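You operate a simulated robot arm through the tools that you are given. There is no shell and no other tool.

You run a simulated robot arm. Do the job below in one go: nothing can be reset, and whatever is moved stays where it is left.

## Task
Shut the keyboard drawer. Then set the camera zoom ring to 70. Then fetch the green camera battery and set it on top of the blue booking block. Then fetch the black camera battery and set it on the blue letter tile on the bare stretch of the counter. Then press the booth clear key three times. Then put the purple memory card on the sandbag tray of the flash stand. Then put the green letter tile that says "!" from the middle of the counter on the blue plaque. Then close the green drawer. Then take the green bow tie on the bare stretch of the counter and put it away in the front of the prop tray. Then fetch the red handset and stand it on the back of the booth deck. Then press the flash test key two times. Then take the red flash battery and leave it on the bare stretch of the counter. Then fetch the glue refill that says "firm" from the bare stretch of the counter and set it on the ledge before the pier. Then take the yellow glasses on the counter above the trunk and put it away in the front of the prop tray. Then shut the tray cover. The order counts. Set down upright: green camera battery, black camera battery, purple memory card, red handset, red flash battery. The camera zoom ring goes to its stop.
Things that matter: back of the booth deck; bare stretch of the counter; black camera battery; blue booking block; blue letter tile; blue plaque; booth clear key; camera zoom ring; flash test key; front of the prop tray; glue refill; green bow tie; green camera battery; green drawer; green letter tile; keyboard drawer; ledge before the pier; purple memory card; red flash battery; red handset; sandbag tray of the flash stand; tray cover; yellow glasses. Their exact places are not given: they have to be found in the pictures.

Only the result counts: the job must be done as asked and must still hold three seconds after the hand-in. Knocking over, shifting, dropping, spilling or breaking anything else fails it. Lids that push on must go on centred and level and be pressed home; caps that screw on are set level and turned clockwise until they are tight.

## Robot
A 7-joint arm with a two-finger parallel gripper on a trunk, on a base that drives. Base frame: it is fixed to the floor where the robot stands at the start and does not move with it; the origin is under the middle of the robot, x ahead of it, y to its left, z up. Readings come in m, degrees, newtons and seconds.
With the tool pointing down near the work surface it reaches from about 0.4 to 0.9 m from the robot's upright axis, wherever it stands. Its first joint turns from -17.0 to 126.0 degrees. Places, roughly: back of the booth deck (15x26 cm) [1.44, -3.58, 0.76]; bare stretch of the counter [2.3, -5.5, 0.8]; black camera battery [1.25, -3.5, 0.75]; blue booking block [2.75, -5.75, 0.75]; blue letter tile [2, -5.5, 0.75]; blue plaque [1.5, -5.5, 0.75]; booth clear key [1.2, -3.4, 0.8]; camera zoom ring [1.8, -3.5, 1.7]; flash test key [1.1, -4, 1]; front of the prop tray [2.7, -2.2, 0.7]; glue refill [2.5, -5.75, 0.75]; green bow tie (12x6x2 cm) [2, -5.4, 0.8]; green camera battery [1.25, -3.5, 0.75]; green drawer [2, -5.2, 0.7]; green letter tile [1.75, -5.25, 0.75]; keyboard drawer [1.7, -3.7, 0.7]; ledge before the pier (44x19 cm) [3.32, -6.06, 0.78]; purple memory card [1.25, -3.25, 0.75]; red flash battery [1.25, -4, 1]; red handset [1.75, -5.5, 0.75]; sandbag tray of the flash stand (17x22 cm) [1.22, -3.98, 0.42]; tray cover [2.6, -2.4, 0.7]; yellow glasses (16x6x2 cm) [2.5, -5.7, 0.8]. Payload 1.57 kg.
The TCP is the grasp point between the finger pads, 0.03 m short of the fingertips. In the tool frame z runs along the fingers and y along their closing line. The gripper opens to 0.08 m. The fingers are 0.017 m wide and 0.012 m thick; the gripper's body (0.04 by 0.082 m) begins 0.08 m behind the TCP.
Orientation is that of the tool frame in the base frame, as [roll, pitch, yaw] about the fixed x, y, z axes, in that order (R = Rz(yaw) Ry(pitch) Rx(roll)). With the fingers straight down and closing along the base's y, the tool's x points along the base's -x, its y along +y and its z along -z.

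## Interface
- The arm moves only by the tool servo_tool. Its argument "commands" is a list of rows, each a list of 7 numbers: the shift along the base's x, y, z in units of 30 mm (1.0 is 30 mm), then the turn, a rotation vector about the base's x, y, z in units of 8 degrees (1.0 is 8 degrees), then the opening, from 0 (shut) to 1 (fully open). In form: [[x, y, z, wx, wy, wz, claw], ...]. A call has 1 to 20 rows; each row shifts and turns the commanded pose from where the row before left it. A call with a number of a shift or a turn outside -1 to 1 is refused whole. Rows are played at 5 a second. More than 0.05 m and 8.6 degrees between two rows, or a gripper value outside its range, and nothing of the call is played. Where a pose cannot be reached the arm comes as near as it can. A force on the tool above 40 N (or 10 N above the force at the start of the call, whichever is more), or a blocked arm, ends the call early, and 0.2 s more pass. Each finger travels about 0.045 m/s and halts on what it meets, pressing with about 24 N; the grip force reading is that of the motor and also rises with nothing between the fingers. The clock runs only during rows and for 0.2 s after the last one: add rows that do not move to give the fingers time. The reply holds the time, the measured pose of the TCP, the force on the tool along the base axes, the opening and the grip force, in the units named above and with some noise, with the torque about the TCP (base axes, N m) and any sound that the robot's microphone picked up.
- Cameras (640 x 400 px; columns grow to the right, rows downward): "scene" is now at [0.0147, -0.2298, 1.0861]; the picture's right is [-0.01, -1.00, 0.00], its down [-0.21, 0.00, -0.98] and it looks along [0.98, -0.01, -0.21] (base axes); focal length 282 px, centre (320, 200). "wrist" rides on the gripper at [0.072, -0.007, -0.122] in the tool frame; the picture's right is [0.09, 1.00, 0.00], its down [-0.84, 0.08, -0.54] and it looks along [-0.54, 0.05, 0.84] (tool axes); focal length 238 px, centre (320, 200).
- camera(camera): a new picture of that camera. The clock stands still meanwhile.
- move_column(by): slides the trunk up (or, below 0, down) by that many m; the arm and the scene camera ride with it, the base frame stays. It gives what a move gives, with no picture.
- roll_base(legs): drives the robot by 1 to 6 legs, each [ahead, left, turn to the left] in m, m and degrees, along the robot's own axes; the way and the turn of a leg run together, so that a leg with both is an arc; at most 1.5 m and 180 degrees a leg. The arm and the cameras ride along, it lands a little off, and it stops where it bumps. It gives what a move gives.
- aim_head(pan, tilt): turns the head with the scene camera to pan (to the left, within 109 degrees either way) and tilt (down, from -29 to 69), counted from straight ahead of the robot. It gives what a move gives.
- locate(camera, pixels): for up to 12 pixels [column, row] of the newest picture of that camera ("zoom" is the newest enlarged one), the place [x, y, z] in the base frame of the surface seen there, good to about 0.003 m. The clock stands still meanwhile.
- close_up(camera, box): a new picture of the part [left, top, right, bottom] of that camera's present view, enlarged. The clock stands still meanwhile.
- job_done(): hands the job in; it is judged then, once.

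Leave the gripper open and the arm clear of the work at the hand-in unless told otherwise.

The tools are called after "Emit:" by a JSON object that holds its "op" and its "data". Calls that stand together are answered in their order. servo_tool: Moves the arm, as the interface text tells. Its arguments: {"type":"object","properties":{"commands":{"type":"array","items":{"type":"array","items":{"type":"number"}}}},"required":["commands"]} The other tools are called the same way: move_column (by) slides the trunk up or down; roll_base (legs) drives the base; aim_head (pan, tilt) turns the head that bears the scene camera; camera (camera) takes a picture; locate (camera, pixels) gives the place of the surface under pixels of a picture; close_up (camera, box) takes an enlarged picture of a part of a camera's view; job_done () hands the job in.

At the start:

```text
clock: 0.0
tool_pos: [0.709, -0.0352, 0.9712]
tool_rot: [-179.9, 0.0, 180.0]
wrist_force: [0.5, -0.3, -0.1]
wrist_torque: [-0.01, 0.02, 0.01]
width: 0.08
finger_force: 0.0
trunk travel left (down, up): [-0.425, 0.365]
robot x, y, heading: [-0.002, -0.0038, 0.0]
head pan, tilt: [-0.3, 12.3]
```

scene: 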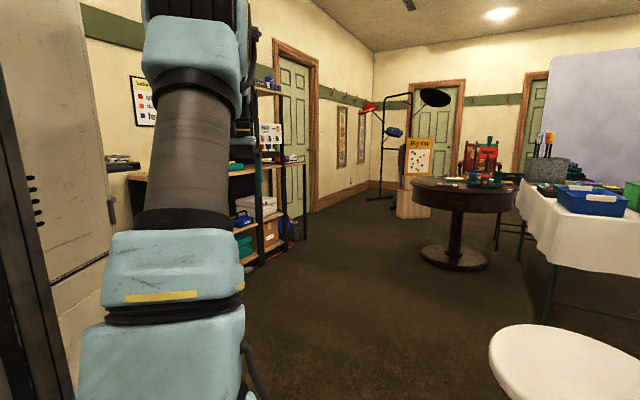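
wrist: 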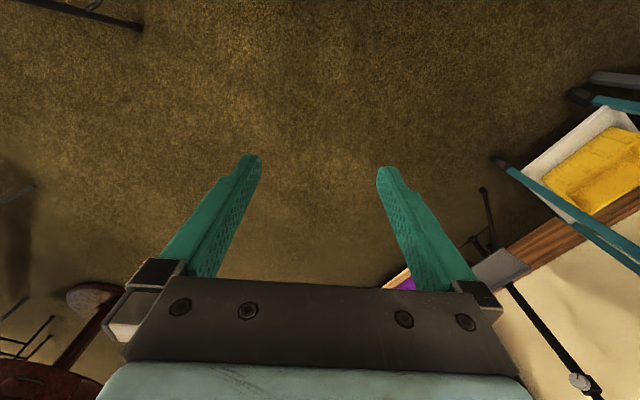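

I see the room ahead with shelves on the left, a round table and a white-cloth table on the right. Work places lie at negative y (to my right), so I first turn the head right to look.

Emit:
{"op": "aim_head", "data": {"pan": -60, "tilt": 15}}

Emit:
{"op": "camera", "data": {"camera": "scene"}}

```text
clock: 1.3
tool_pos: [0.7083, -0.0353, 0.9718]
tool_rot: [-179.9, 0.0, -179.9]
wrist_force: [-0.8, 0.1, 0.8]
wrist_torque: [-0.03, 0.04, 0.0]
width: 0.0802
finger_force: 0.0
trunk travel left (down, up): [-0.425, 0.365]
robot x, y, heading: [-0.0003, -0.0021, 0.3]
head pan, tilt: [-60.0, 15.0]
```

```text
taken
```

scene: 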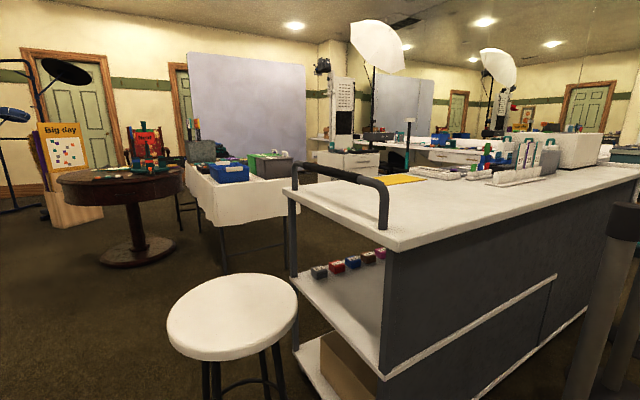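

I see an island/trolley to the right, a cloth-covered table, and a farther zone with drawers and an umbrella light. I look further right and zoom on the far zone.

Emit:
{"op": "close_up", "data": {"camera": "scene", "box": [280, 80, 640, 240]}}

Emit:
{"op": "aim_head", "data": {"pan": -105, "tilt": 15}}

Emit:
{"op": "camera", "data": {"camera": "scene"}}

```text
1.78 times, centred on (460, 160) of scene
```

zoom: 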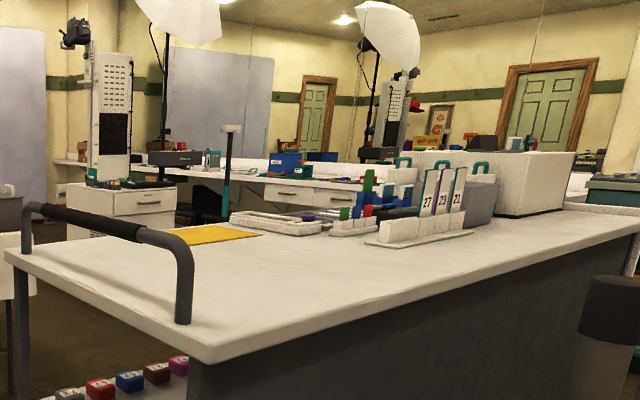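

```text
clock: 2.4
tool_pos: [0.7079, -0.0358, 0.971]
tool_rot: [-179.9, 0.0, 180.0]
wrist_force: [0.3, 0.3, -0.4]
wrist_torque: [-0.01, 0.01, -0.02]
width: 0.0801
finger_force: 0.1
trunk travel left (down, up): [-0.425, 0.365]
robot x, y, heading: [-0.0047, -0.001, -0.1]
head pan, tilt: [-105.0, 15.0]
```

```text
taken
```

scene: 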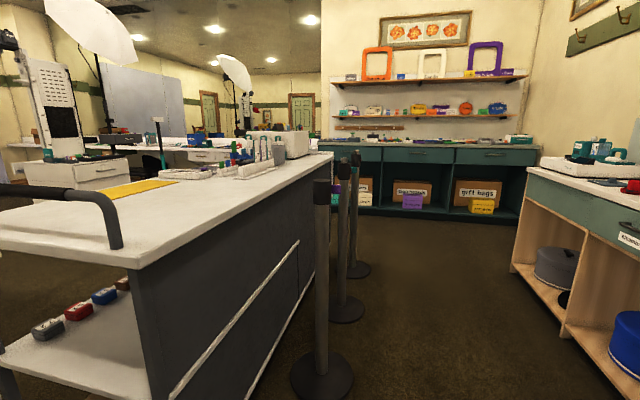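

I see the island with handle, posts, a back counter with green drawers, and the booth behind. I read the positions of several points.

Emit:
{"op": "locate", "data": {"camera": "scene", "pixels": [[120, 215], [322, 160], [150, 270], [60, 100], [100, 175], [210, 157], [320, 380], [420, 155], [490, 155], [570, 165], [150, 185], [270, 110]]}}

Emit:
{"op": "close_up", "data": {"camera": "scene", "box": [0, 20, 320, 220]}}

Emit:
{"op": "close_up", "data": {"camera": "scene", "box": [320, 60, 560, 210]}}

```text
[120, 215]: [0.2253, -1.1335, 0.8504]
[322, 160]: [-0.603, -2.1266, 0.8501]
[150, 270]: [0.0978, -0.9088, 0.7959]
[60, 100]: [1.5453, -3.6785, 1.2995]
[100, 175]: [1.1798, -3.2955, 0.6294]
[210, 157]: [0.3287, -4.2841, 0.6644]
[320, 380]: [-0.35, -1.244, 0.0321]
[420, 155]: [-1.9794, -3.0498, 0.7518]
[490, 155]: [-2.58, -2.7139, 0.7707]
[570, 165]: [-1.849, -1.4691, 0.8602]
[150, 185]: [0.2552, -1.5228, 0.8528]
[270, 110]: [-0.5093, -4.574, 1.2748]
```

```text
2.00 times, centred on (160, 120) of scene
```

zoom: 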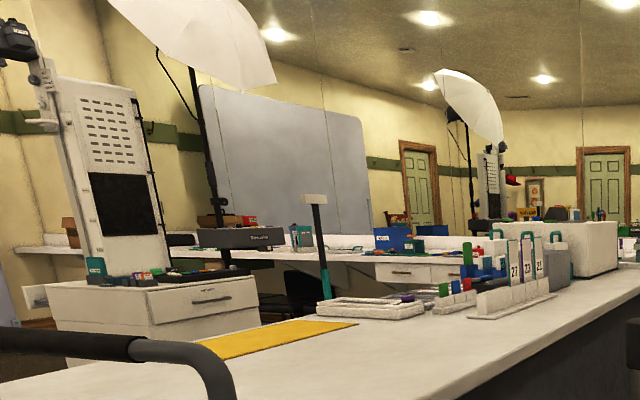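

```text
2.67 times, centred on (440, 135) of scene
```

zoom: 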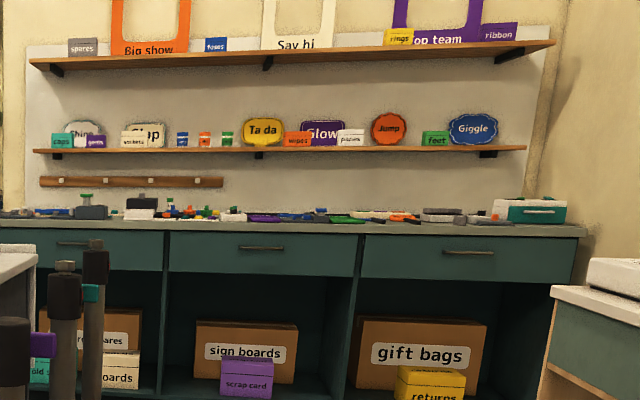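

The booth with camera column stands near (1.5, -3.6). I need a floor map before driving, so I look at pan -40 with more tilt.

Emit:
{"op": "aim_head", "data": {"pan": -45, "tilt": 25}}

Emit:
{"op": "camera", "data": {"camera": "scene"}}

```text
clock: 3.7
tool_pos: [0.7099, -0.0354, 0.9713]
tool_rot: [-179.9, 0.0, 180.0]
wrist_force: [-0.1, -0.1, -0.2]
wrist_torque: [0.01, 0.01, -0.01]
width: 0.0799
finger_force: 0.1
trunk travel left (down, up): [-0.425, 0.365]
robot x, y, heading: [-0.0019, 0.0047, -0.1]
head pan, tilt: [-45.0, 25.0]
```

```text
taken
```

scene: 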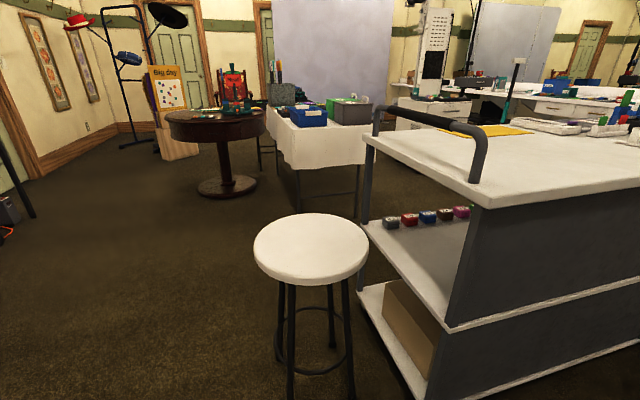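

I locate stool, island corners, tables, floor points and the far wall things.

Emit:
{"op": "locate", "data": {"camera": "scene", "pixels": [[310, 245], [257, 250], [365, 250], [365, 145], [470, 205], [330, 160], [300, 165], [215, 120], [225, 188], [385, 60], [432, 105], [390, 310]]}}

Emit:
{"op": "close_up", "data": {"camera": "scene", "box": [380, 0, 640, 160]}}

Emit:
{"op": "close_up", "data": {"camera": "scene", "box": [160, 50, 400, 200]}}

```text
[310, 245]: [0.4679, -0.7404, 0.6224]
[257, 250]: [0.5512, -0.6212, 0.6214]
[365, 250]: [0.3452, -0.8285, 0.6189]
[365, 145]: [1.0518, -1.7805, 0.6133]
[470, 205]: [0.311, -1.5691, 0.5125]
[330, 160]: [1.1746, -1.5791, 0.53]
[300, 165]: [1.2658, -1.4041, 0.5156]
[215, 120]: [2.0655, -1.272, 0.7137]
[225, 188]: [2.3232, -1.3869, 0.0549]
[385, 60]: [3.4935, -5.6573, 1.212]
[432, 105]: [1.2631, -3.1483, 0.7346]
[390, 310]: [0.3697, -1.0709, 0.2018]
```

```text
2.46 times, centred on (510, 80) of scene
```

zoom: 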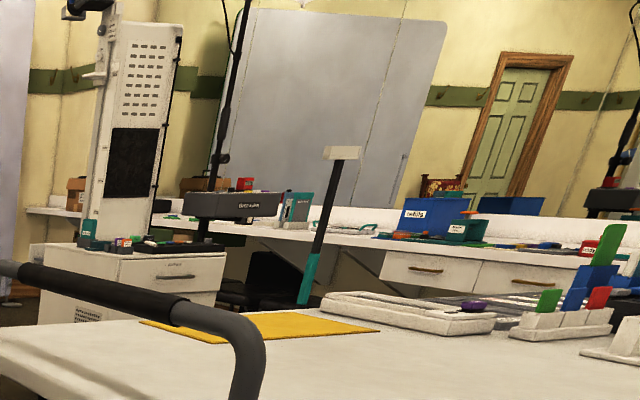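

```text
2.67 times, centred on (280, 125) of scene
```

zoom: 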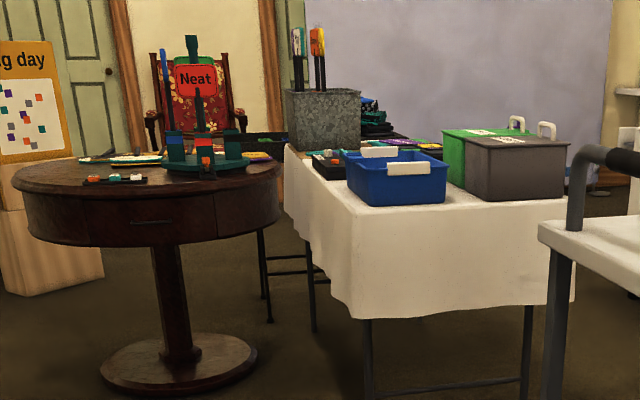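

Stool at (0.47,-0.74), round table around (2.2,-1.3), cloth table near (1.2,-1.5)+. I drive ahead 0.8 m and look to the right from there.

Emit:
{"op": "roll_base", "data": {"legs": [[0.8, 0, 0]]}}

Emit:
{"op": "aim_head", "data": {"pan": -90, "tilt": 25}}

Emit:
{"op": "camera", "data": {"camera": "scene"}}

```text
clock: 8.0
tool_pos: [1.4989, -0.0501, 0.971]
tool_rot: [-179.9, 0.0, 179.3]
wrist_force: [0.1, 0.8, -0.1]
wrist_torque: [0.01, 0.01, 0.0]
width: 0.0799
finger_force: 0.0
trunk travel left (down, up): [-0.425, 0.365]
robot x, y, heading: [0.7905, -0.0004, -0.8]
head pan, tilt: [-45.0, 25.0]
```

```text
clock: 9.1
tool_pos: [1.4988, -0.0494, 0.9724]
tool_rot: [-179.9, 0.0, 179.2]
wrist_force: [0.7, 0.2, 0.4]
wrist_torque: [0.02, 0.01, -0.01]
width: 0.0802
finger_force: 0.0
trunk travel left (down, up): [-0.425, 0.365]
robot x, y, heading: [0.7923, -0.0011, -0.6]
head pan, tilt: [-90.0, 25.0]
```

```text
taken
```

scene: 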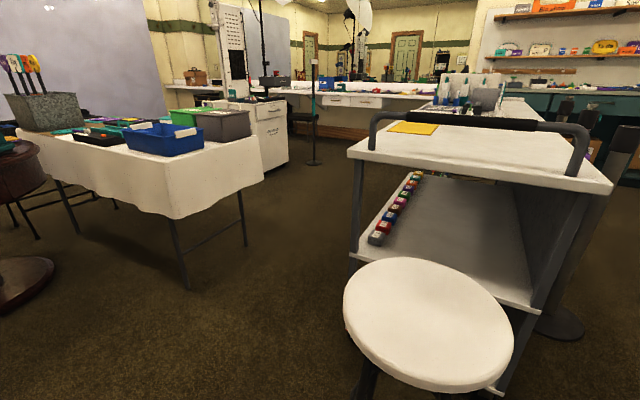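

There is a clear aisle between the cloth table and island. I locate its borders.

Emit:
{"op": "locate", "data": {"camera": "scene", "pixels": [[187, 290], [243, 235], [176, 215], [262, 175], [350, 150], [612, 190], [352, 250], [313, 163], [262, 150], [290, 150], [300, 230], [330, 300]]}}

Emit:
{"op": "close_up", "data": {"camera": "scene", "box": [160, 0, 480, 200]}}

```text
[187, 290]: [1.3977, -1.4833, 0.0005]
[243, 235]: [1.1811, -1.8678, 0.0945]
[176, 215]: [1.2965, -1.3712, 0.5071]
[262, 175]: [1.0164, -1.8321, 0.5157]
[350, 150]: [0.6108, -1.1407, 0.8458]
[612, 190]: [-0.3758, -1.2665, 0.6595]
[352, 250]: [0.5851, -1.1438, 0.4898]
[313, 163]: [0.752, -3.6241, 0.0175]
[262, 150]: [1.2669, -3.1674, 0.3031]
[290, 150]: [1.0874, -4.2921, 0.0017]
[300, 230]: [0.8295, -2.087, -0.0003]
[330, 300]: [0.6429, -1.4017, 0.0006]
```

```text
2.00 times, centred on (320, 100) of scene
```

zoom: 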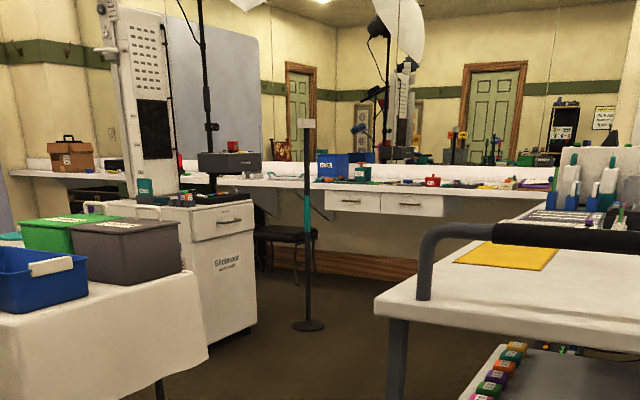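

The passage between the island corner (0.6,-1.14) and cloth table edge is about 0.7 m wide. I raise the trunk so the arm clears things, turn to face -y, and go ahead to the passage mouth.

Emit:
{"op": "move_column", "data": {"by": 0.3}}

Emit:
{"op": "roll_base", "data": {"legs": [[0, 0, -90], [0.6, 0.15, 0]]}}

Emit:
{"op": "aim_head", "data": {"pan": 0, "tilt": 35}}

Emit:
{"op": "camera", "data": {"camera": "scene"}}

```text
clock: 12.1
tool_pos: [1.4997, -0.049, 1.2716]
tool_rot: [-179.9, -0.1, 179.3]
wrist_force: [0.2, 0.1, 0.6]
wrist_torque: [-0.02, 0.0, 0.0]
width: 0.08
finger_force: 0.1
trunk travel left (down, up): [-0.725, 0.065]
robot x, y, heading: [0.791, -0.0033, -0.3]
head pan, tilt: [-90.0, 25.0]
```

```text
clock: 18.2
tool_pos: [0.7836, -1.0389, 1.2698]
tool_rot: [-179.8, 0.0, 87.0]
wrist_force: [0.2, -0.3, -0.4]
wrist_torque: [0.01, 0.02, -0.01]
width: 0.0799
finger_force: 0.0
trunk travel left (down, up): [-0.725, 0.065]
robot x, y, heading: [0.8547, -0.332, -92.9]
head pan, tilt: [-90.0, 25.0]
stopped in leg 2: the robot was blocked; the commanded pose is now the measured one
```

```text
clock: 19.9
tool_pos: [0.7821, -1.0381, 1.2714]
tool_rot: [-179.9, 0.0, 87.2]
wrist_force: [0.0, -0.1, -0.2]
wrist_torque: [0.02, 0.02, 0.02]
width: 0.08
finger_force: 0.1
trunk travel left (down, up): [-0.725, 0.065]
robot x, y, heading: [0.8569, -0.3298, -92.6]
head pan, tilt: [0.0, 35.0]
```

```text
taken
```

scene: 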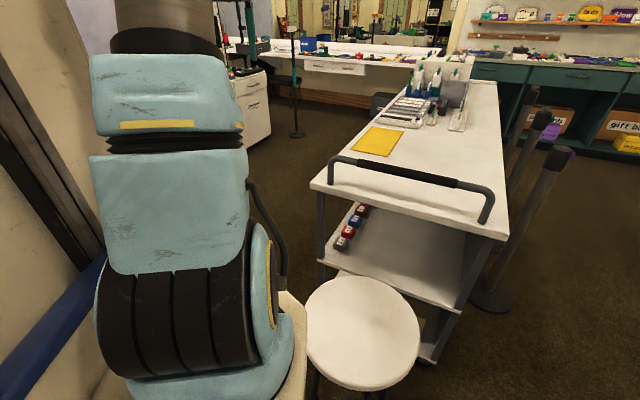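

I got blocked at (0.857,-0.33). I check the stool's position and what stands to the left.

Emit:
{"op": "locate", "data": {"camera": "scene", "pixels": [[362, 332], [310, 335], [420, 340], [312, 185], [60, 200], [20, 370], [95, 330], [300, 330], [270, 250], [30, 100]]}}

Emit:
{"op": "aim_head", "data": {"pan": 60, "tilt": 45}}

Emit:
{"op": "camera", "data": {"camera": "scene"}}

```text
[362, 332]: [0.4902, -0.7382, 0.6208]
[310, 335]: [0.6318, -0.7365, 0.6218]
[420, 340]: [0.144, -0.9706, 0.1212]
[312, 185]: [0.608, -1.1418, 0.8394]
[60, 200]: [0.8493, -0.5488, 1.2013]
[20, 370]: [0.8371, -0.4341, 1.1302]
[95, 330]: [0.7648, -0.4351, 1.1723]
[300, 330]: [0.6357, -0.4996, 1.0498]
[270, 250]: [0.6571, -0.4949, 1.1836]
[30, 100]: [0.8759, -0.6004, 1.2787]
```

```text
clock: 21.1
tool_pos: [0.7832, -1.037, 1.2693]
tool_rot: [-179.9, 0.1, 87.0]
wrist_force: [-0.1, -0.3, 0.3]
wrist_torque: [0.01, -0.03, -0.01]
width: 0.0801
finger_force: 0.1
trunk travel left (down, up): [-0.725, 0.065]
robot x, y, heading: [0.8528, -0.329, -92.8]
head pan, tilt: [60.0, 45.0]
```

```text
taken
```

scene: 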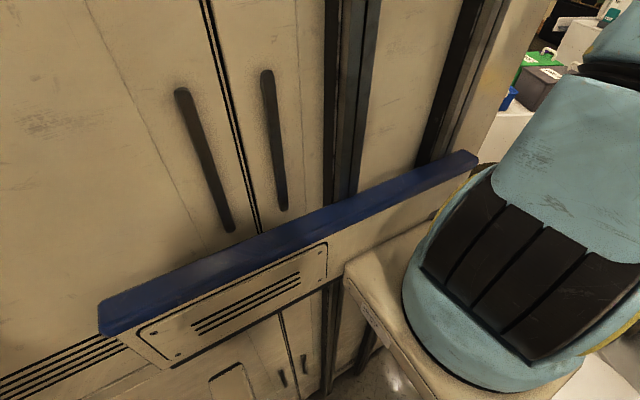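

The beige panel is my own trunk. I likely met the stool's leg with the base. I look straight down to see the base footprint.

Emit:
{"op": "aim_head", "data": {"pan": 0, "tilt": 69}}

Emit:
{"op": "camera", "data": {"camera": "scene"}}

Emit:
{"op": "aim_head", "data": {"pan": -60, "tilt": 60}}

Emit:
{"op": "camera", "data": {"camera": "scene"}}

```text
clock: 22.4
tool_pos: [0.7827, -1.037, 1.2715]
tool_rot: [-179.9, 0.0, 87.1]
wrist_force: [-0.5, -0.6, 0.0]
wrist_torque: [0.01, 0.0, 0.01]
width: 0.0798
finger_force: 0.1
trunk travel left (down, up): [-0.725, 0.065]
robot x, y, heading: [0.8518, -0.3287, -92.6]
head pan, tilt: [0.0, 68.8]
```

```text
taken
```

scene: 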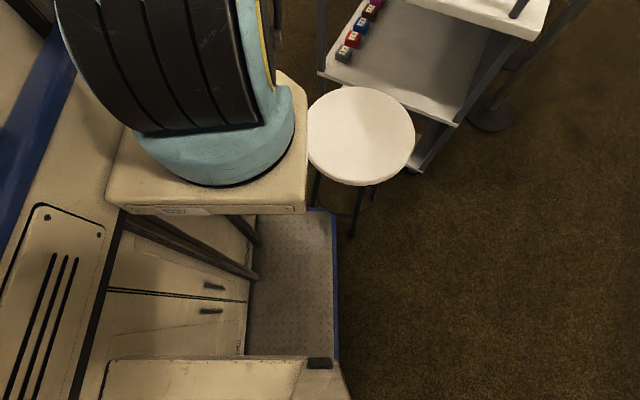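

```text
clock: 23.8
tool_pos: [0.7822, -1.0379, 1.2705]
tool_rot: [-179.9, -0.1, 87.0]
wrist_force: [0.4, 0.4, -0.1]
wrist_torque: [0.01, -0.02, 0.02]
width: 0.0798
finger_force: 0.0
trunk travel left (down, up): [-0.725, 0.065]
robot x, y, heading: [0.8542, -0.3302, -92.8]
head pan, tilt: [-60.0, 60.0]
```

```text
taken
```

scene: 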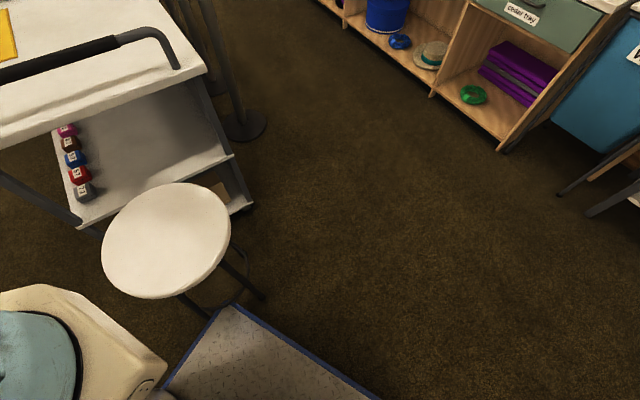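

I see the base plate with its blue rim at the lower left; its front corner near pixel (237,306) touches the stool leg. I locate the plate's corner.

Emit:
{"op": "locate", "data": {"camera": "scene", "pixels": [[237, 308], [300, 350], [370, 398], [200, 340], [165, 240], [262, 297], [180, 180], [165, 297], [230, 235], [105, 240], [205, 310], [185, 380]]}}

```text
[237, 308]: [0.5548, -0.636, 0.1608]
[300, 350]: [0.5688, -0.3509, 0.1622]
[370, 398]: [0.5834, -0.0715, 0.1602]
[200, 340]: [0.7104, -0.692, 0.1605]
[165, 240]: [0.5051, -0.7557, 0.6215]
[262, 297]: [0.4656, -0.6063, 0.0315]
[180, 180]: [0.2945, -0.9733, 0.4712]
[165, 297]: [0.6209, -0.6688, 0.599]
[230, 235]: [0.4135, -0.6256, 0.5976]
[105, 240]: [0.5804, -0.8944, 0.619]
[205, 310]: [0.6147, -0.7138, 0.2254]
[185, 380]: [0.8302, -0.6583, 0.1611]
```

The base is about 0.58 m wide and 0.74 m long; its corner touched the stool leg lightly. I back away from the stool, shift left to line up with the passage, turn to heading -120, and check.

Emit:
{"op": "roll_base", "data": {"legs": [[-0.12, 0.05, 0], [0, 0.64, 0], [0, 0, -27.4]]}}

Emit:
{"op": "aim_head", "data": {"pan": 0, "tilt": 35}}

Emit:
{"op": "camera", "data": {"camera": "scene"}}

```text
clock: 29.6
tool_pos: [1.1427, -0.8331, 1.27]
tool_rot: [-179.9, -0.1, 58.6]
wrist_force: [0.3, -0.7, 0.1]
wrist_torque: [0.02, 0.03, 0.0]
width: 0.0801
finger_force: 0.1
trunk travel left (down, up): [-0.725, 0.065]
robot x, y, heading: [1.5406, -0.2475, -121.1]
head pan, tilt: [-60.0, 60.0]
```

```text
clock: 30.9
tool_pos: [1.1421, -0.8331, 1.2708]
tool_rot: [-179.8, 0.0, 58.7]
wrist_force: [0.5, -0.3, 0.6]
wrist_torque: [-0.05, 0.02, -0.04]
width: 0.0802
finger_force: 0.1
trunk travel left (down, up): [-0.725, 0.065]
robot x, y, heading: [1.5383, -0.2426, -121.5]
head pan, tilt: [0.0, 35.0]
```

```text
taken
```

scene: 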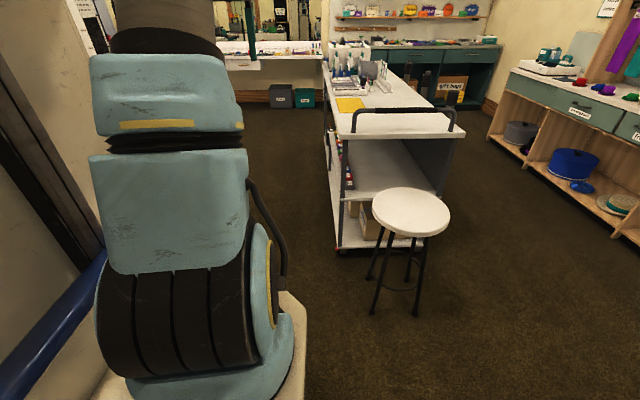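

The island and stool are on my right, aisle ahead. I verify the stool and the island leg positions.

Emit:
{"op": "locate", "data": {"camera": "scene", "pixels": [[411, 210], [346, 138], [341, 247], [330, 90], [323, 70], [300, 130], [280, 160]]}}

```text
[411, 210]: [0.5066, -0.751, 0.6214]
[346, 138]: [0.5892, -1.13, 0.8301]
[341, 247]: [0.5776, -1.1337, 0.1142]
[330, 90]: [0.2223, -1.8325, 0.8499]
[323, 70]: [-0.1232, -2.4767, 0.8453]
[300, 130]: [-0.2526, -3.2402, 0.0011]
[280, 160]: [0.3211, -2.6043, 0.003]
```

The aisle runs along about -118°. I correct the heading by +3° and drive 1.2 m into the aisle.

Emit:
{"op": "roll_base", "data": {"legs": [[0, 0, 3.2]]}}

Emit:
{"op": "roll_base", "data": {"legs": [[1.0, -0.01, 0]]}}

```text
clock: 31.7
tool_pos: [1.1754, -0.8534, 1.2703]
tool_rot: [-180.0, 0.0, 62.0]
wrist_force: [0.4, 0.1, -1.1]
wrist_torque: [0.03, 0.05, 0.02]
width: 0.0802
finger_force: 0.0
trunk travel left (down, up): [-0.725, 0.065]
robot x, y, heading: [1.5407, -0.2456, -118.3]
head pan, tilt: [0.0, 35.0]
```

```text
clock: 36.8
tool_pos: [0.706, -1.7283, 1.2711]
tool_rot: [-179.9, 0.0, 62.2]
wrist_force: [0.8, -0.3, -0.7]
wrist_torque: [0.0, -0.01, 0.0]
width: 0.0801
finger_force: 0.1
trunk travel left (down, up): [-0.725, 0.065]
robot x, y, heading: [1.0658, -1.1154, -117.7]
head pan, tilt: [0.0, 35.0]
```

I am at offset 0.41 m from the island edge; I continue ahead with a slight right shift.

Emit:
{"op": "roll_base", "data": {"legs": [[0.15, -0.025, -0.4], [0.85, 0.0, 0]]}}

Emit:
{"op": "camera", "data": {"camera": "scene"}}

```text
clock: 42.4
tool_pos: [0.2013, -2.6067, 1.2709]
tool_rot: [-180.0, 0.0, 61.7]
wrist_force: [0.5, -0.7, -0.2]
wrist_torque: [-0.03, 0.01, 0.02]
width: 0.0799
finger_force: 0.1
trunk travel left (down, up): [-0.725, 0.065]
robot x, y, heading: [0.5667, -1.996, -118.5]
head pan, tilt: [0.0, 35.0]
```

```text
taken
```

scene: 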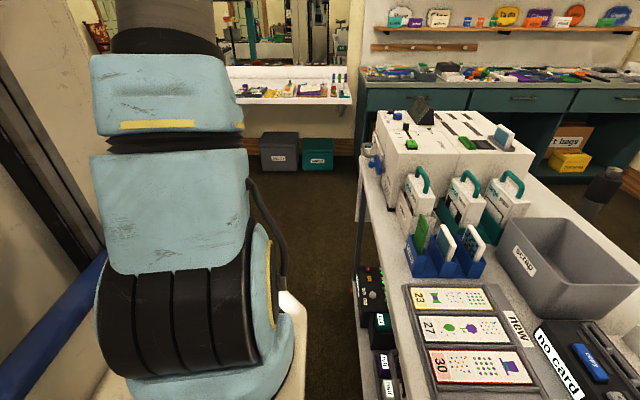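

I'm beside the island, nearly past the cloth table corner. I go ahead 0.45 m more, then turn left to face -y toward the booth.

Emit:
{"op": "roll_base", "data": {"legs": [[0.45, 0.02, 0]]}}

Emit:
{"op": "roll_base", "data": {"legs": [[0, 0, 40]]}}

Emit:
{"op": "camera", "data": {"camera": "scene"}}

```text
clock: 45.1
tool_pos: [0.0112, -3.0095, 1.271]
tool_rot: [-179.9, 0.0, 62.0]
wrist_force: [-0.2, 0.3, -0.1]
wrist_torque: [-0.01, 0.01, -0.02]
width: 0.0799
finger_force: 0.1
trunk travel left (down, up): [-0.725, 0.065]
robot x, y, heading: [0.3762, -2.4014, -118.2]
head pan, tilt: [0.0, 35.0]
```

```text
clock: 46.7
tool_pos: [0.2731, -3.0871, 1.2709]
tool_rot: [-179.9, 0.1, 82.5]
wrist_force: [0.3, 0.3, -0.2]
wrist_torque: [-0.02, 0.02, -0.02]
width: 0.0798
finger_force: 0.1
trunk travel left (down, up): [-0.725, 0.065]
robot x, y, heading: [0.3997, -2.3894, -97.7]
head pan, tilt: [0.0, 35.0]
stopped in leg 1: the robot was blocked; the commanded pose is now the measured one
```

```text
taken
```

scene: 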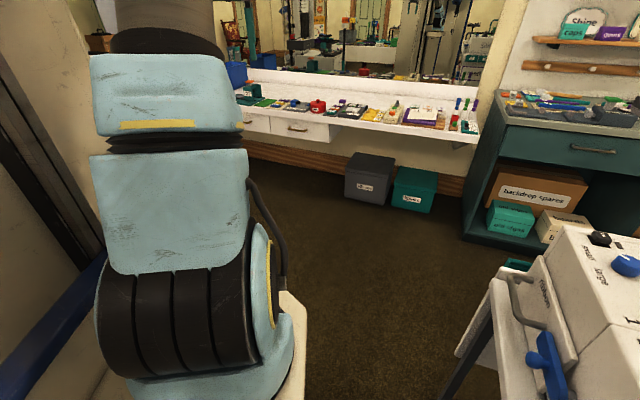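

Turning brought my rear corner against the island. I shift left/ahead away from it first.

Emit:
{"op": "roll_base", "data": {"legs": [[0.1, 0.3, 0]]}}

Emit:
{"op": "aim_head", "data": {"pan": 0, "tilt": 20}}

Emit:
{"op": "camera", "data": {"camera": "scene"}}

```text
clock: 48.8
tool_pos: [0.5548, -3.2252, 1.2708]
tool_rot: [-179.9, 0.0, 82.5]
wrist_force: [-0.2, -0.2, -0.4]
wrist_torque: [0.02, -0.05, 0.02]
width: 0.0801
finger_force: 0.0
trunk travel left (down, up): [-0.725, 0.065]
robot x, y, heading: [0.6831, -2.5282, -97.6]
head pan, tilt: [0.0, 35.0]
```

```text
clock: 49.6
tool_pos: [0.5549, -3.2251, 1.2711]
tool_rot: [-179.9, 0.1, 82.4]
wrist_force: [-0.3, -0.1, 0.6]
wrist_torque: [-0.02, -0.02, 0.03]
width: 0.0799
finger_force: 0.1
trunk travel left (down, up): [-0.725, 0.065]
robot x, y, heading: [0.683, -2.53, -97.6]
head pan, tilt: [0.0, 20.0]
```

```text
taken
```

scene: 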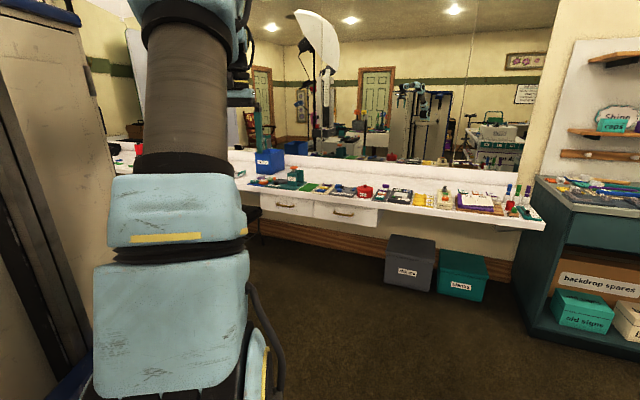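

I can see the mirror wall counter ahead (I see myself in the mirror). The room is rotated about -30°. I turn left so the booth comes into the scene camera's view.

Emit:
{"op": "roll_base", "data": {"legs": [[0, 0, 50]]}}

Emit:
{"op": "aim_head", "data": {"pan": -20, "tilt": 15}}

Emit:
{"op": "camera", "data": {"camera": "scene"}}

```text
clock: 52.2
tool_pos: [1.1392, -3.0717, 1.2714]
tool_rot: [-179.9, 0.1, 132.9]
wrist_force: [0.4, 0.8, 0.1]
wrist_torque: [0.01, 0.03, 0.02]
width: 0.08
finger_force: 0.1
trunk travel left (down, up): [-0.725, 0.065]
robot x, y, heading: [0.6841, -2.5285, -47.1]
head pan, tilt: [0.0, 20.0]
```

```text
clock: 53.1
tool_pos: [1.1396, -3.0705, 1.2714]
tool_rot: [-179.9, 0.1, 132.9]
wrist_force: [-0.1, 1.0, 0.9]
wrist_torque: [0.03, 0.02, 0.02]
width: 0.0803
finger_force: 0.1
trunk travel left (down, up): [-0.725, 0.065]
robot x, y, heading: [0.6865, -2.5257, -47.2]
head pan, tilt: [-20.0, 15.0]
```

```text
taken
```

scene: 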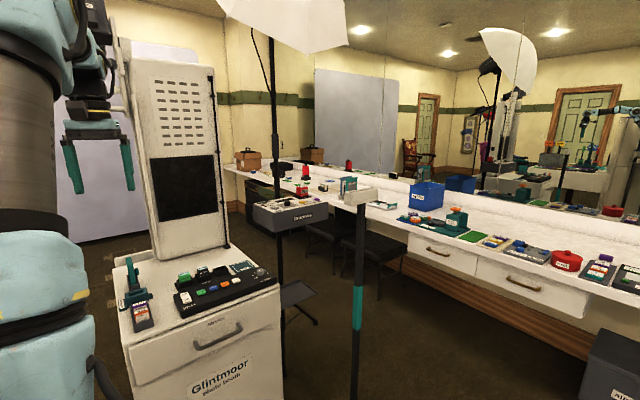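

The booth cabinet, flash stand with its dark power box, and counter are now visible. I take closer looks.

Emit:
{"op": "close_up", "data": {"camera": "scene", "box": [100, 220, 340, 370]}}

Emit:
{"op": "locate", "data": {"camera": "zoom", "pixels": [[95, 170], [120, 250], [225, 145], [275, 135], [195, 190], [235, 180], [285, 170], [380, 120], [420, 140], [320, 310], [520, 190], [70, 105]]}}

Emit:
{"op": "close_up", "data": {"camera": "scene", "box": [230, 140, 390, 240]}}

Emit:
{"op": "locate", "data": {"camera": "zoom", "pixels": [[300, 120], [280, 260], [200, 250], [370, 260], [90, 80], [570, 230], [300, 190], [270, 220]]}}

```text
2.67 times, centred on (220, 295) of scene
```

zoom: 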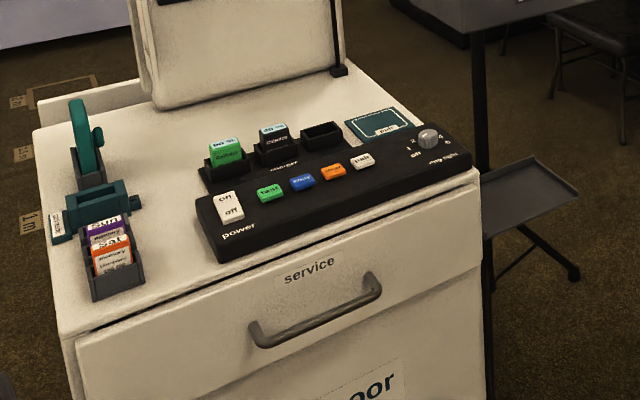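

```text
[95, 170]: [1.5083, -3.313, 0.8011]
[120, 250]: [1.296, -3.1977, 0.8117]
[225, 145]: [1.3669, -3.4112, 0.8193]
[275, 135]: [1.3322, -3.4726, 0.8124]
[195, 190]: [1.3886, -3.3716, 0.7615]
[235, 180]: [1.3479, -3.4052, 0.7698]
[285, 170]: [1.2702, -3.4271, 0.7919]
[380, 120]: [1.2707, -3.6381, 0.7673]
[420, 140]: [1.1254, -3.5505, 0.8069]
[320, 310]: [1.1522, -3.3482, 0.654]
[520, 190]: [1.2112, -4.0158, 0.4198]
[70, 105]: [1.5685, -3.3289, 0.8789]
```

```text
4.00 times, centred on (310, 190) of scene
```

zoom: 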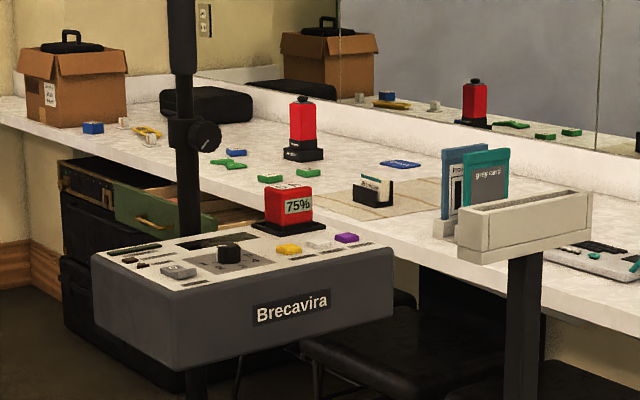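

```text
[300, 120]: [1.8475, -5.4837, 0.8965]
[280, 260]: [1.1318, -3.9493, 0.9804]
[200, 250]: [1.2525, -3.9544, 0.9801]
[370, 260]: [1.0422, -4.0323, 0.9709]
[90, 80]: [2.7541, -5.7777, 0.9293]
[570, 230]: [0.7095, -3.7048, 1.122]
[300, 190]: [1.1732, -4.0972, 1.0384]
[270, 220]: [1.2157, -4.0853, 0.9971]
```

Very informative. I zoom further to read the key labels on the booth box and the flash unit.

Emit:
{"op": "close_up", "data": {"camera": "scene", "box": [168, 255, 280, 325]}}

Emit:
{"op": "close_up", "data": {"camera": "scene", "box": [250, 180, 330, 230]}}

Emit:
{"op": "close_up", "data": {"camera": "scene", "box": [110, 240, 182, 285]}}

Emit:
{"op": "close_up", "data": {"camera": "scene", "box": [280, 150, 440, 250]}}

```text
5.71 times, centred on (224, 290) of scene
```

zoom: 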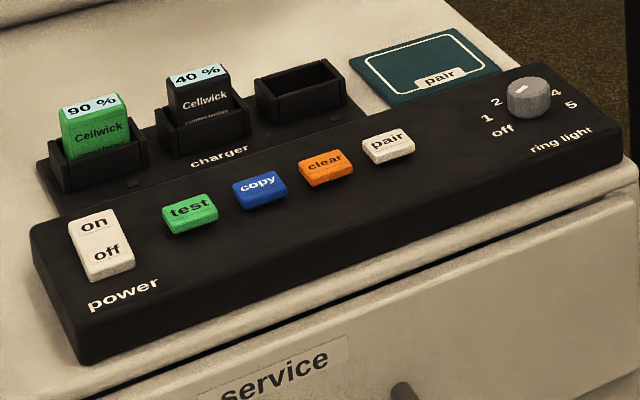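

```text
8.00 times, centred on (290, 205) of scene
```

zoom: 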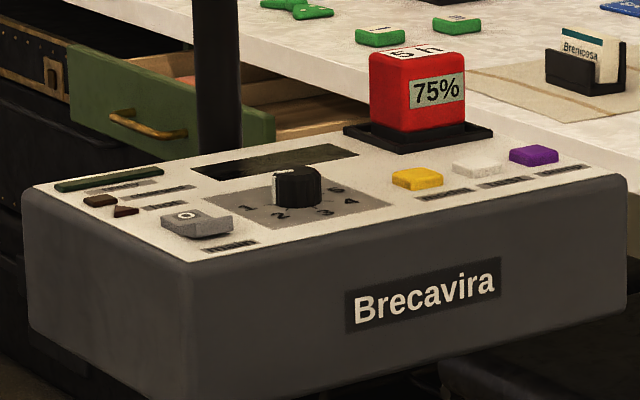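

```text
8.89 times, centred on (146, 262) of scene
```

zoom: 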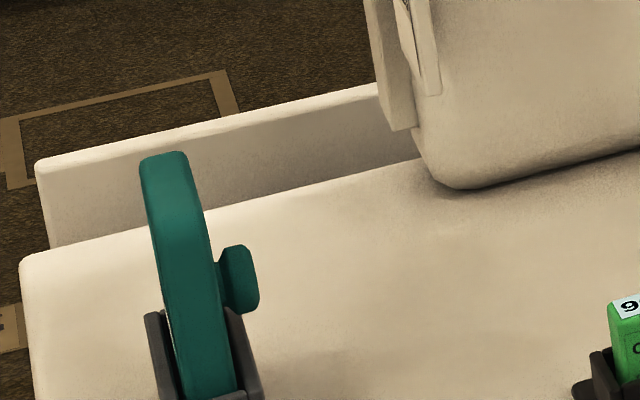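

```text
4.00 times, centred on (360, 200) of scene
```

zoom: 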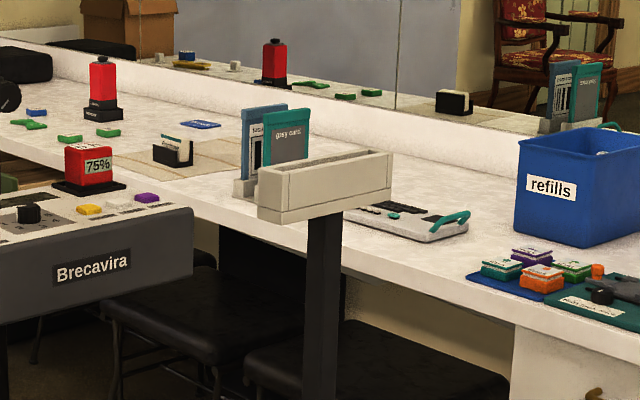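

The orange key is "clear"; the keyboard drawer sticks out at the far side of the booth. I locate the booth corners and the passage between booth and cloth table, then look left of it.

Emit:
{"op": "locate", "data": {"camera": "scene", "pixels": [[122, 300], [114, 262], [116, 258], [150, 247], [230, 248], [278, 290], [130, 345], [283, 330], [165, 160], [320, 322], [300, 290]]}}

Emit:
{"op": "aim_head", "data": {"pan": 50, "tilt": 20}}

Emit:
{"op": "camera", "data": {"camera": "scene"}}

```text
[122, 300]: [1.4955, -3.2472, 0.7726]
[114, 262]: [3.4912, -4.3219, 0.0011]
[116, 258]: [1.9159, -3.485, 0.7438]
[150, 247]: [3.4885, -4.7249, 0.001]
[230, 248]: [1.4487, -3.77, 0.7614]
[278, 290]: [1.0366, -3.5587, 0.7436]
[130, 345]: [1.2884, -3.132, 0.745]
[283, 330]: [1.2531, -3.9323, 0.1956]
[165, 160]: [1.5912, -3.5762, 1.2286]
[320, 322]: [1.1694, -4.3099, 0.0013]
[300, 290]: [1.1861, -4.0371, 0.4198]
```

```text
clock: 54.5
tool_pos: [1.1393, -3.0717, 1.2717]
tool_rot: [-179.9, 0.1, 132.9]
wrist_force: [0.2, -1.0, 0.0]
wrist_torque: [0.02, 0.0, 0.01]
width: 0.0799
finger_force: 0.0
trunk travel left (down, up): [-0.725, 0.065]
robot x, y, heading: [0.686, -2.5255, -47.0]
head pan, tilt: [50.0, 20.0]
```

```text
taken
```

scene: 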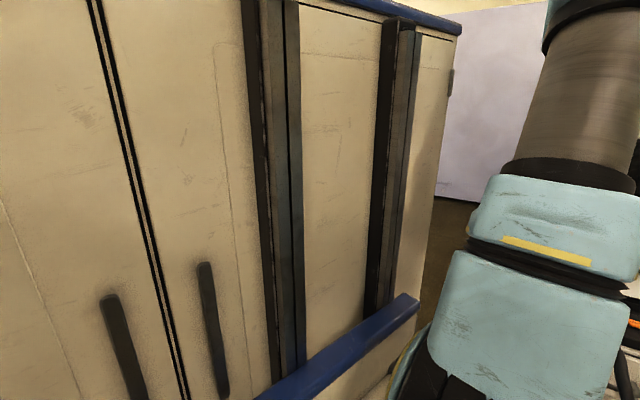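

I have the room geometry: the corridor between cloth table and booth is ~0.98 m wide, along heading -30°. I align and drive through to the subject side.

Emit:
{"op": "roll_base", "data": {"legs": [[0, 0, 17]]}}

Emit:
{"op": "roll_base", "data": {"legs": [[0.1, 0.27, 0]]}}

```text
clock: 55.8
tool_pos: [1.2772, -2.9153, 1.2709]
tool_rot: [-179.9, 0.1, 149.7]
wrist_force: [0.7, -0.6, 0.5]
wrist_torque: [0.0, -0.03, 0.01]
width: 0.08
finger_force: 0.1
trunk travel left (down, up): [-0.725, 0.065]
robot x, y, heading: [0.6827, -2.5297, -30.3]
head pan, tilt: [50.0, 20.0]
```

```text
clock: 57.8
tool_pos: [1.4957, -2.7415, 1.2713]
tool_rot: [-179.9, 0.1, 149.5]
wrist_force: [0.8, 0.6, 0.0]
wrist_torque: [-0.01, -0.01, -0.05]
width: 0.0799
finger_force: 0.1
trunk travel left (down, up): [-0.725, 0.065]
robot x, y, heading: [0.9016, -2.3502, -30.5]
head pan, tilt: [50.0, 20.0]
```

I'm at the corridor mouth, centred (v≈-1.58). I look ahead before going in.

Emit:
{"op": "aim_head", "data": {"pan": 0, "tilt": 25}}

Emit:
{"op": "camera", "data": {"camera": "scene"}}

Emit:
{"op": "camera", "data": {"camera": "wrist"}}

```text
clock: 59.0
tool_pos: [1.495, -2.7413, 1.2716]
tool_rot: [-179.9, 0.0, 149.5]
wrist_force: [-0.5, 0.1, -0.3]
wrist_torque: [-0.02, 0.0, 0.0]
width: 0.08
finger_force: 0.1
trunk travel left (down, up): [-0.725, 0.065]
robot x, y, heading: [0.9038, -2.3537, -30.7]
head pan, tilt: [0.0, 25.0]
```

```text
taken
```

scene: 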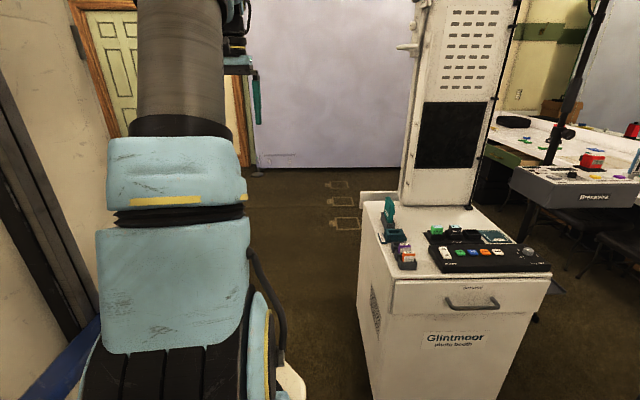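

```text
taken
```

wrist: 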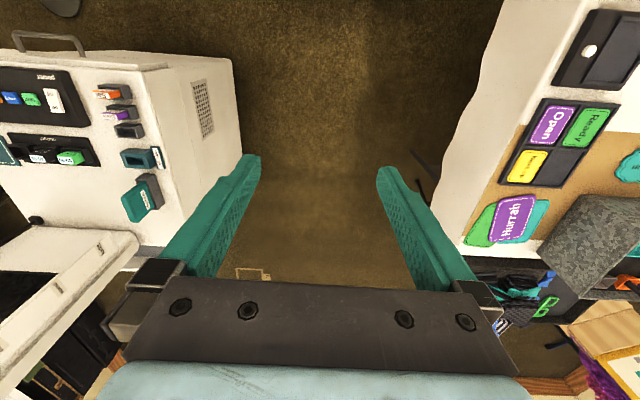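

The corridor ahead is clear. I drive ahead 1.3 m and then 0.8 m more.

Emit:
{"op": "roll_base", "data": {"legs": [[1.3, 0.01, 0.5]]}}

Emit:
{"op": "roll_base", "data": {"legs": [[0.8, 0, 0]]}}

Emit:
{"op": "camera", "data": {"camera": "scene"}}

```text
clock: 65.5
tool_pos: [2.6149, -3.397, 1.2704]
tool_rot: [-179.8, 0.0, 149.3]
wrist_force: [-0.1, 0.5, 0.6]
wrist_torque: [0.01, 0.0, -0.03]
width: 0.08
finger_force: 0.1
trunk travel left (down, up): [-0.725, 0.065]
robot x, y, heading: [2.024, -3.0073, -30.9]
head pan, tilt: [0.0, 25.0]
```

```text
clock: 69.8
tool_pos: [3.3019, -3.8199, 1.2723]
tool_rot: [-179.8, 0.1, 148.7]
wrist_force: [-0.2, 1.1, -0.1]
wrist_torque: [0.0, -0.06, 0.01]
width: 0.0797
finger_force: 0.1
trunk travel left (down, up): [-0.725, 0.065]
robot x, y, heading: [2.7136, -3.4226, -31.3]
head pan, tilt: [0.0, 25.0]
```

```text
taken
```

scene: 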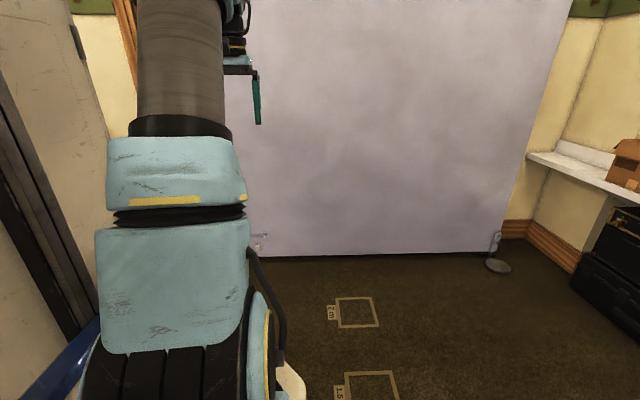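

I'm on the subject side (floor marks, backdrop ahead). I shift right/ahead and turn right to face the counter, seeing the booth at my right.

Emit:
{"op": "roll_base", "data": {"legs": [[0.2, -0.3, 0], [0, 0, -90]]}}

Emit:
{"op": "aim_head", "data": {"pan": -50, "tilt": 10}}

Emit:
{"op": "camera", "data": {"camera": "scene"}}

```text
clock: 75.9
tool_pos: [2.352, -4.3812, 1.2703]
tool_rot: [-179.9, 0.1, 60.5]
wrist_force: [-0.5, -0.7, 1.0]
wrist_torque: [0.04, -0.01, 0.01]
width: 0.0801
finger_force: 0.0
trunk travel left (down, up): [-0.725, 0.065]
robot x, y, heading: [2.7312, -3.7831, -119.4]
head pan, tilt: [0.0, 25.0]
```

```text
clock: 77.1
tool_pos: [2.3517, -4.3817, 1.2715]
tool_rot: [-179.9, 0.1, 60.5]
wrist_force: [0.1, 1.1, -0.2]
wrist_torque: [-0.01, -0.01, -0.02]
width: 0.0801
finger_force: 0.1
trunk travel left (down, up): [-0.725, 0.065]
robot x, y, heading: [2.7313, -3.7793, -119.7]
head pan, tilt: [-50.0, 10.0]
```

```text
taken
```

scene: 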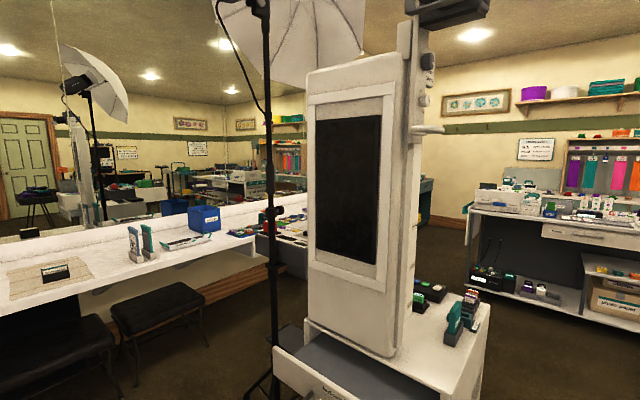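

I see the booth's screen side: camera at top (445,10), keyboard drawer at the bottom (350,375). I look at each more closely.

Emit:
{"op": "aim_head", "data": {"pan": -55, "tilt": 40}}

Emit:
{"op": "camera", "data": {"camera": "scene"}}

Emit:
{"op": "aim_head", "data": {"pan": -55, "tilt": -15}}

Emit:
{"op": "camera", "data": {"camera": "scene"}}

```text
clock: 78.0
tool_pos: [2.35, -4.3804, 1.2718]
tool_rot: [-179.9, 0.2, 60.5]
wrist_force: [-0.2, -0.9, -0.1]
wrist_torque: [0.02, -0.01, -0.01]
width: 0.0796
finger_force: 0.1
trunk travel left (down, up): [-0.725, 0.065]
robot x, y, heading: [2.7303, -3.7818, -119.4]
head pan, tilt: [-55.0, 40.0]
```

```text
taken
```

scene: 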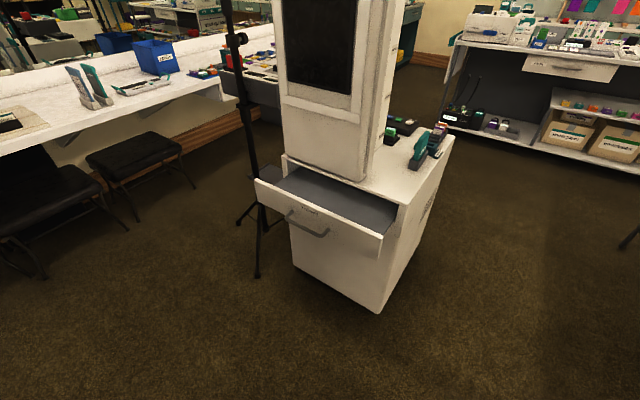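

```text
clock: 79.3
tool_pos: [2.3521, -4.3811, 1.2704]
tool_rot: [-179.9, 0.0, 60.5]
wrist_force: [0.5, -0.5, -0.2]
wrist_torque: [-0.01, -0.01, -0.02]
width: 0.08
finger_force: 0.1
trunk travel left (down, up): [-0.725, 0.065]
robot x, y, heading: [2.7326, -3.7815, -119.4]
head pan, tilt: [-55.0, -15.0]
```

```text
taken
```

scene: 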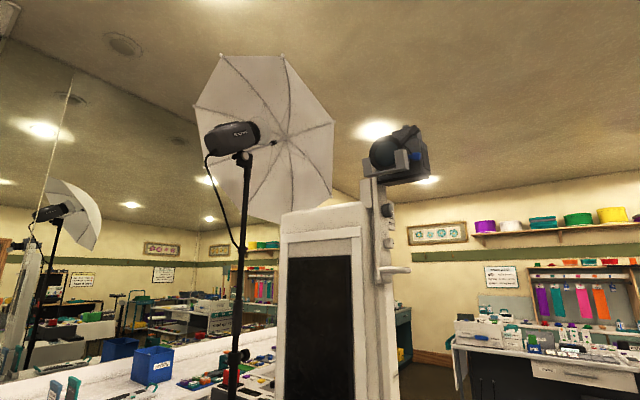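

I zoom on the camera at the top and read positions; and I locate the open drawer in its picture next.

Emit:
{"op": "close_up", "data": {"camera": "scene", "box": [350, 110, 450, 190]}}

Emit:
{"op": "locate", "data": {"camera": "zoom", "pixels": [[220, 150], [180, 190], [220, 220], [300, 200], [340, 150], [400, 250], [240, 240], [170, 160], [340, 260], [280, 110]]}}

Emit:
{"op": "aim_head", "data": {"pan": -55, "tilt": 40}}

Emit:
{"op": "close_up", "data": {"camera": "scene", "box": [220, 140, 460, 290]}}

Emit:
{"op": "locate", "data": {"camera": "zoom", "pixels": [[100, 115], [415, 265], [395, 300], [95, 140], [240, 230], [190, 210], [285, 255], [250, 160], [410, 250], [480, 180], [100, 170], [190, 110]]}}

```text
5.00 times, centred on (400, 150) of scene
```

zoom: 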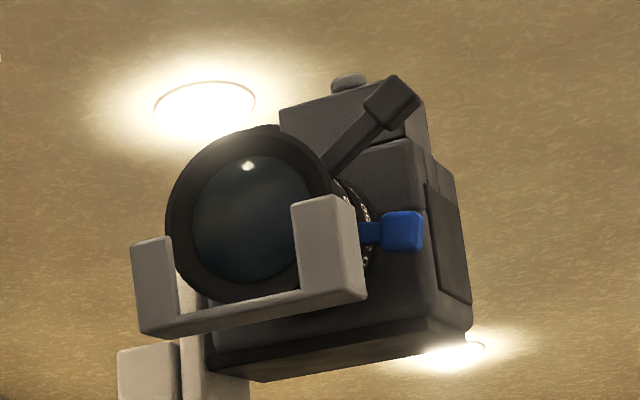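

```text
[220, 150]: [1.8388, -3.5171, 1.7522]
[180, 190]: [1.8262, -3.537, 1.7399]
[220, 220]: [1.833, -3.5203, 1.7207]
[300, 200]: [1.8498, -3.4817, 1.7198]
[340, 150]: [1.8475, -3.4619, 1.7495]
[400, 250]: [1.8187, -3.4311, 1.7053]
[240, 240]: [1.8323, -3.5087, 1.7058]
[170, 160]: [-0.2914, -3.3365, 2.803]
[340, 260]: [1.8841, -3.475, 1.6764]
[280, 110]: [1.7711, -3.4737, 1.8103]
```

```text
clock: 80.5
tool_pos: [2.3506, -4.3807, 1.2713]
tool_rot: [-180.0, 0.1, 60.4]
wrist_force: [0.2, 0.6, 0.3]
wrist_torque: [0.01, 0.0, -0.03]
width: 0.0799
finger_force: 0.1
trunk travel left (down, up): [-0.725, 0.065]
robot x, y, heading: [2.7356, -3.7854, -119.5]
head pan, tilt: [-55.0, 40.0]
```

```text
2.67 times, centred on (340, 215) of scene
```

zoom: 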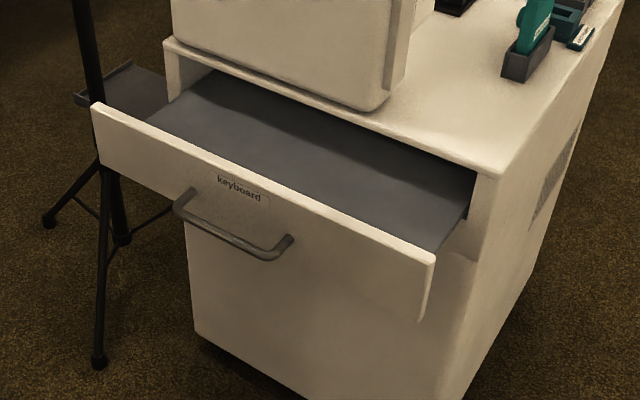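

```text
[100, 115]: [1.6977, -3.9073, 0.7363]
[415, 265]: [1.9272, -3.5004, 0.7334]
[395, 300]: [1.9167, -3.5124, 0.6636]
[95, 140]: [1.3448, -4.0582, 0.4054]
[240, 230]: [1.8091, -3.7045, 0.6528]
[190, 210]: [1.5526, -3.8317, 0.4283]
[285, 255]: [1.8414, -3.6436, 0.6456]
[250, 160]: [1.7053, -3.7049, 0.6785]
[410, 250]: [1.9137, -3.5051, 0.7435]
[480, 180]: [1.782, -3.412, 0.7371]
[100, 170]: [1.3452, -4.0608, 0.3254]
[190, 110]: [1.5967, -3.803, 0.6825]
```

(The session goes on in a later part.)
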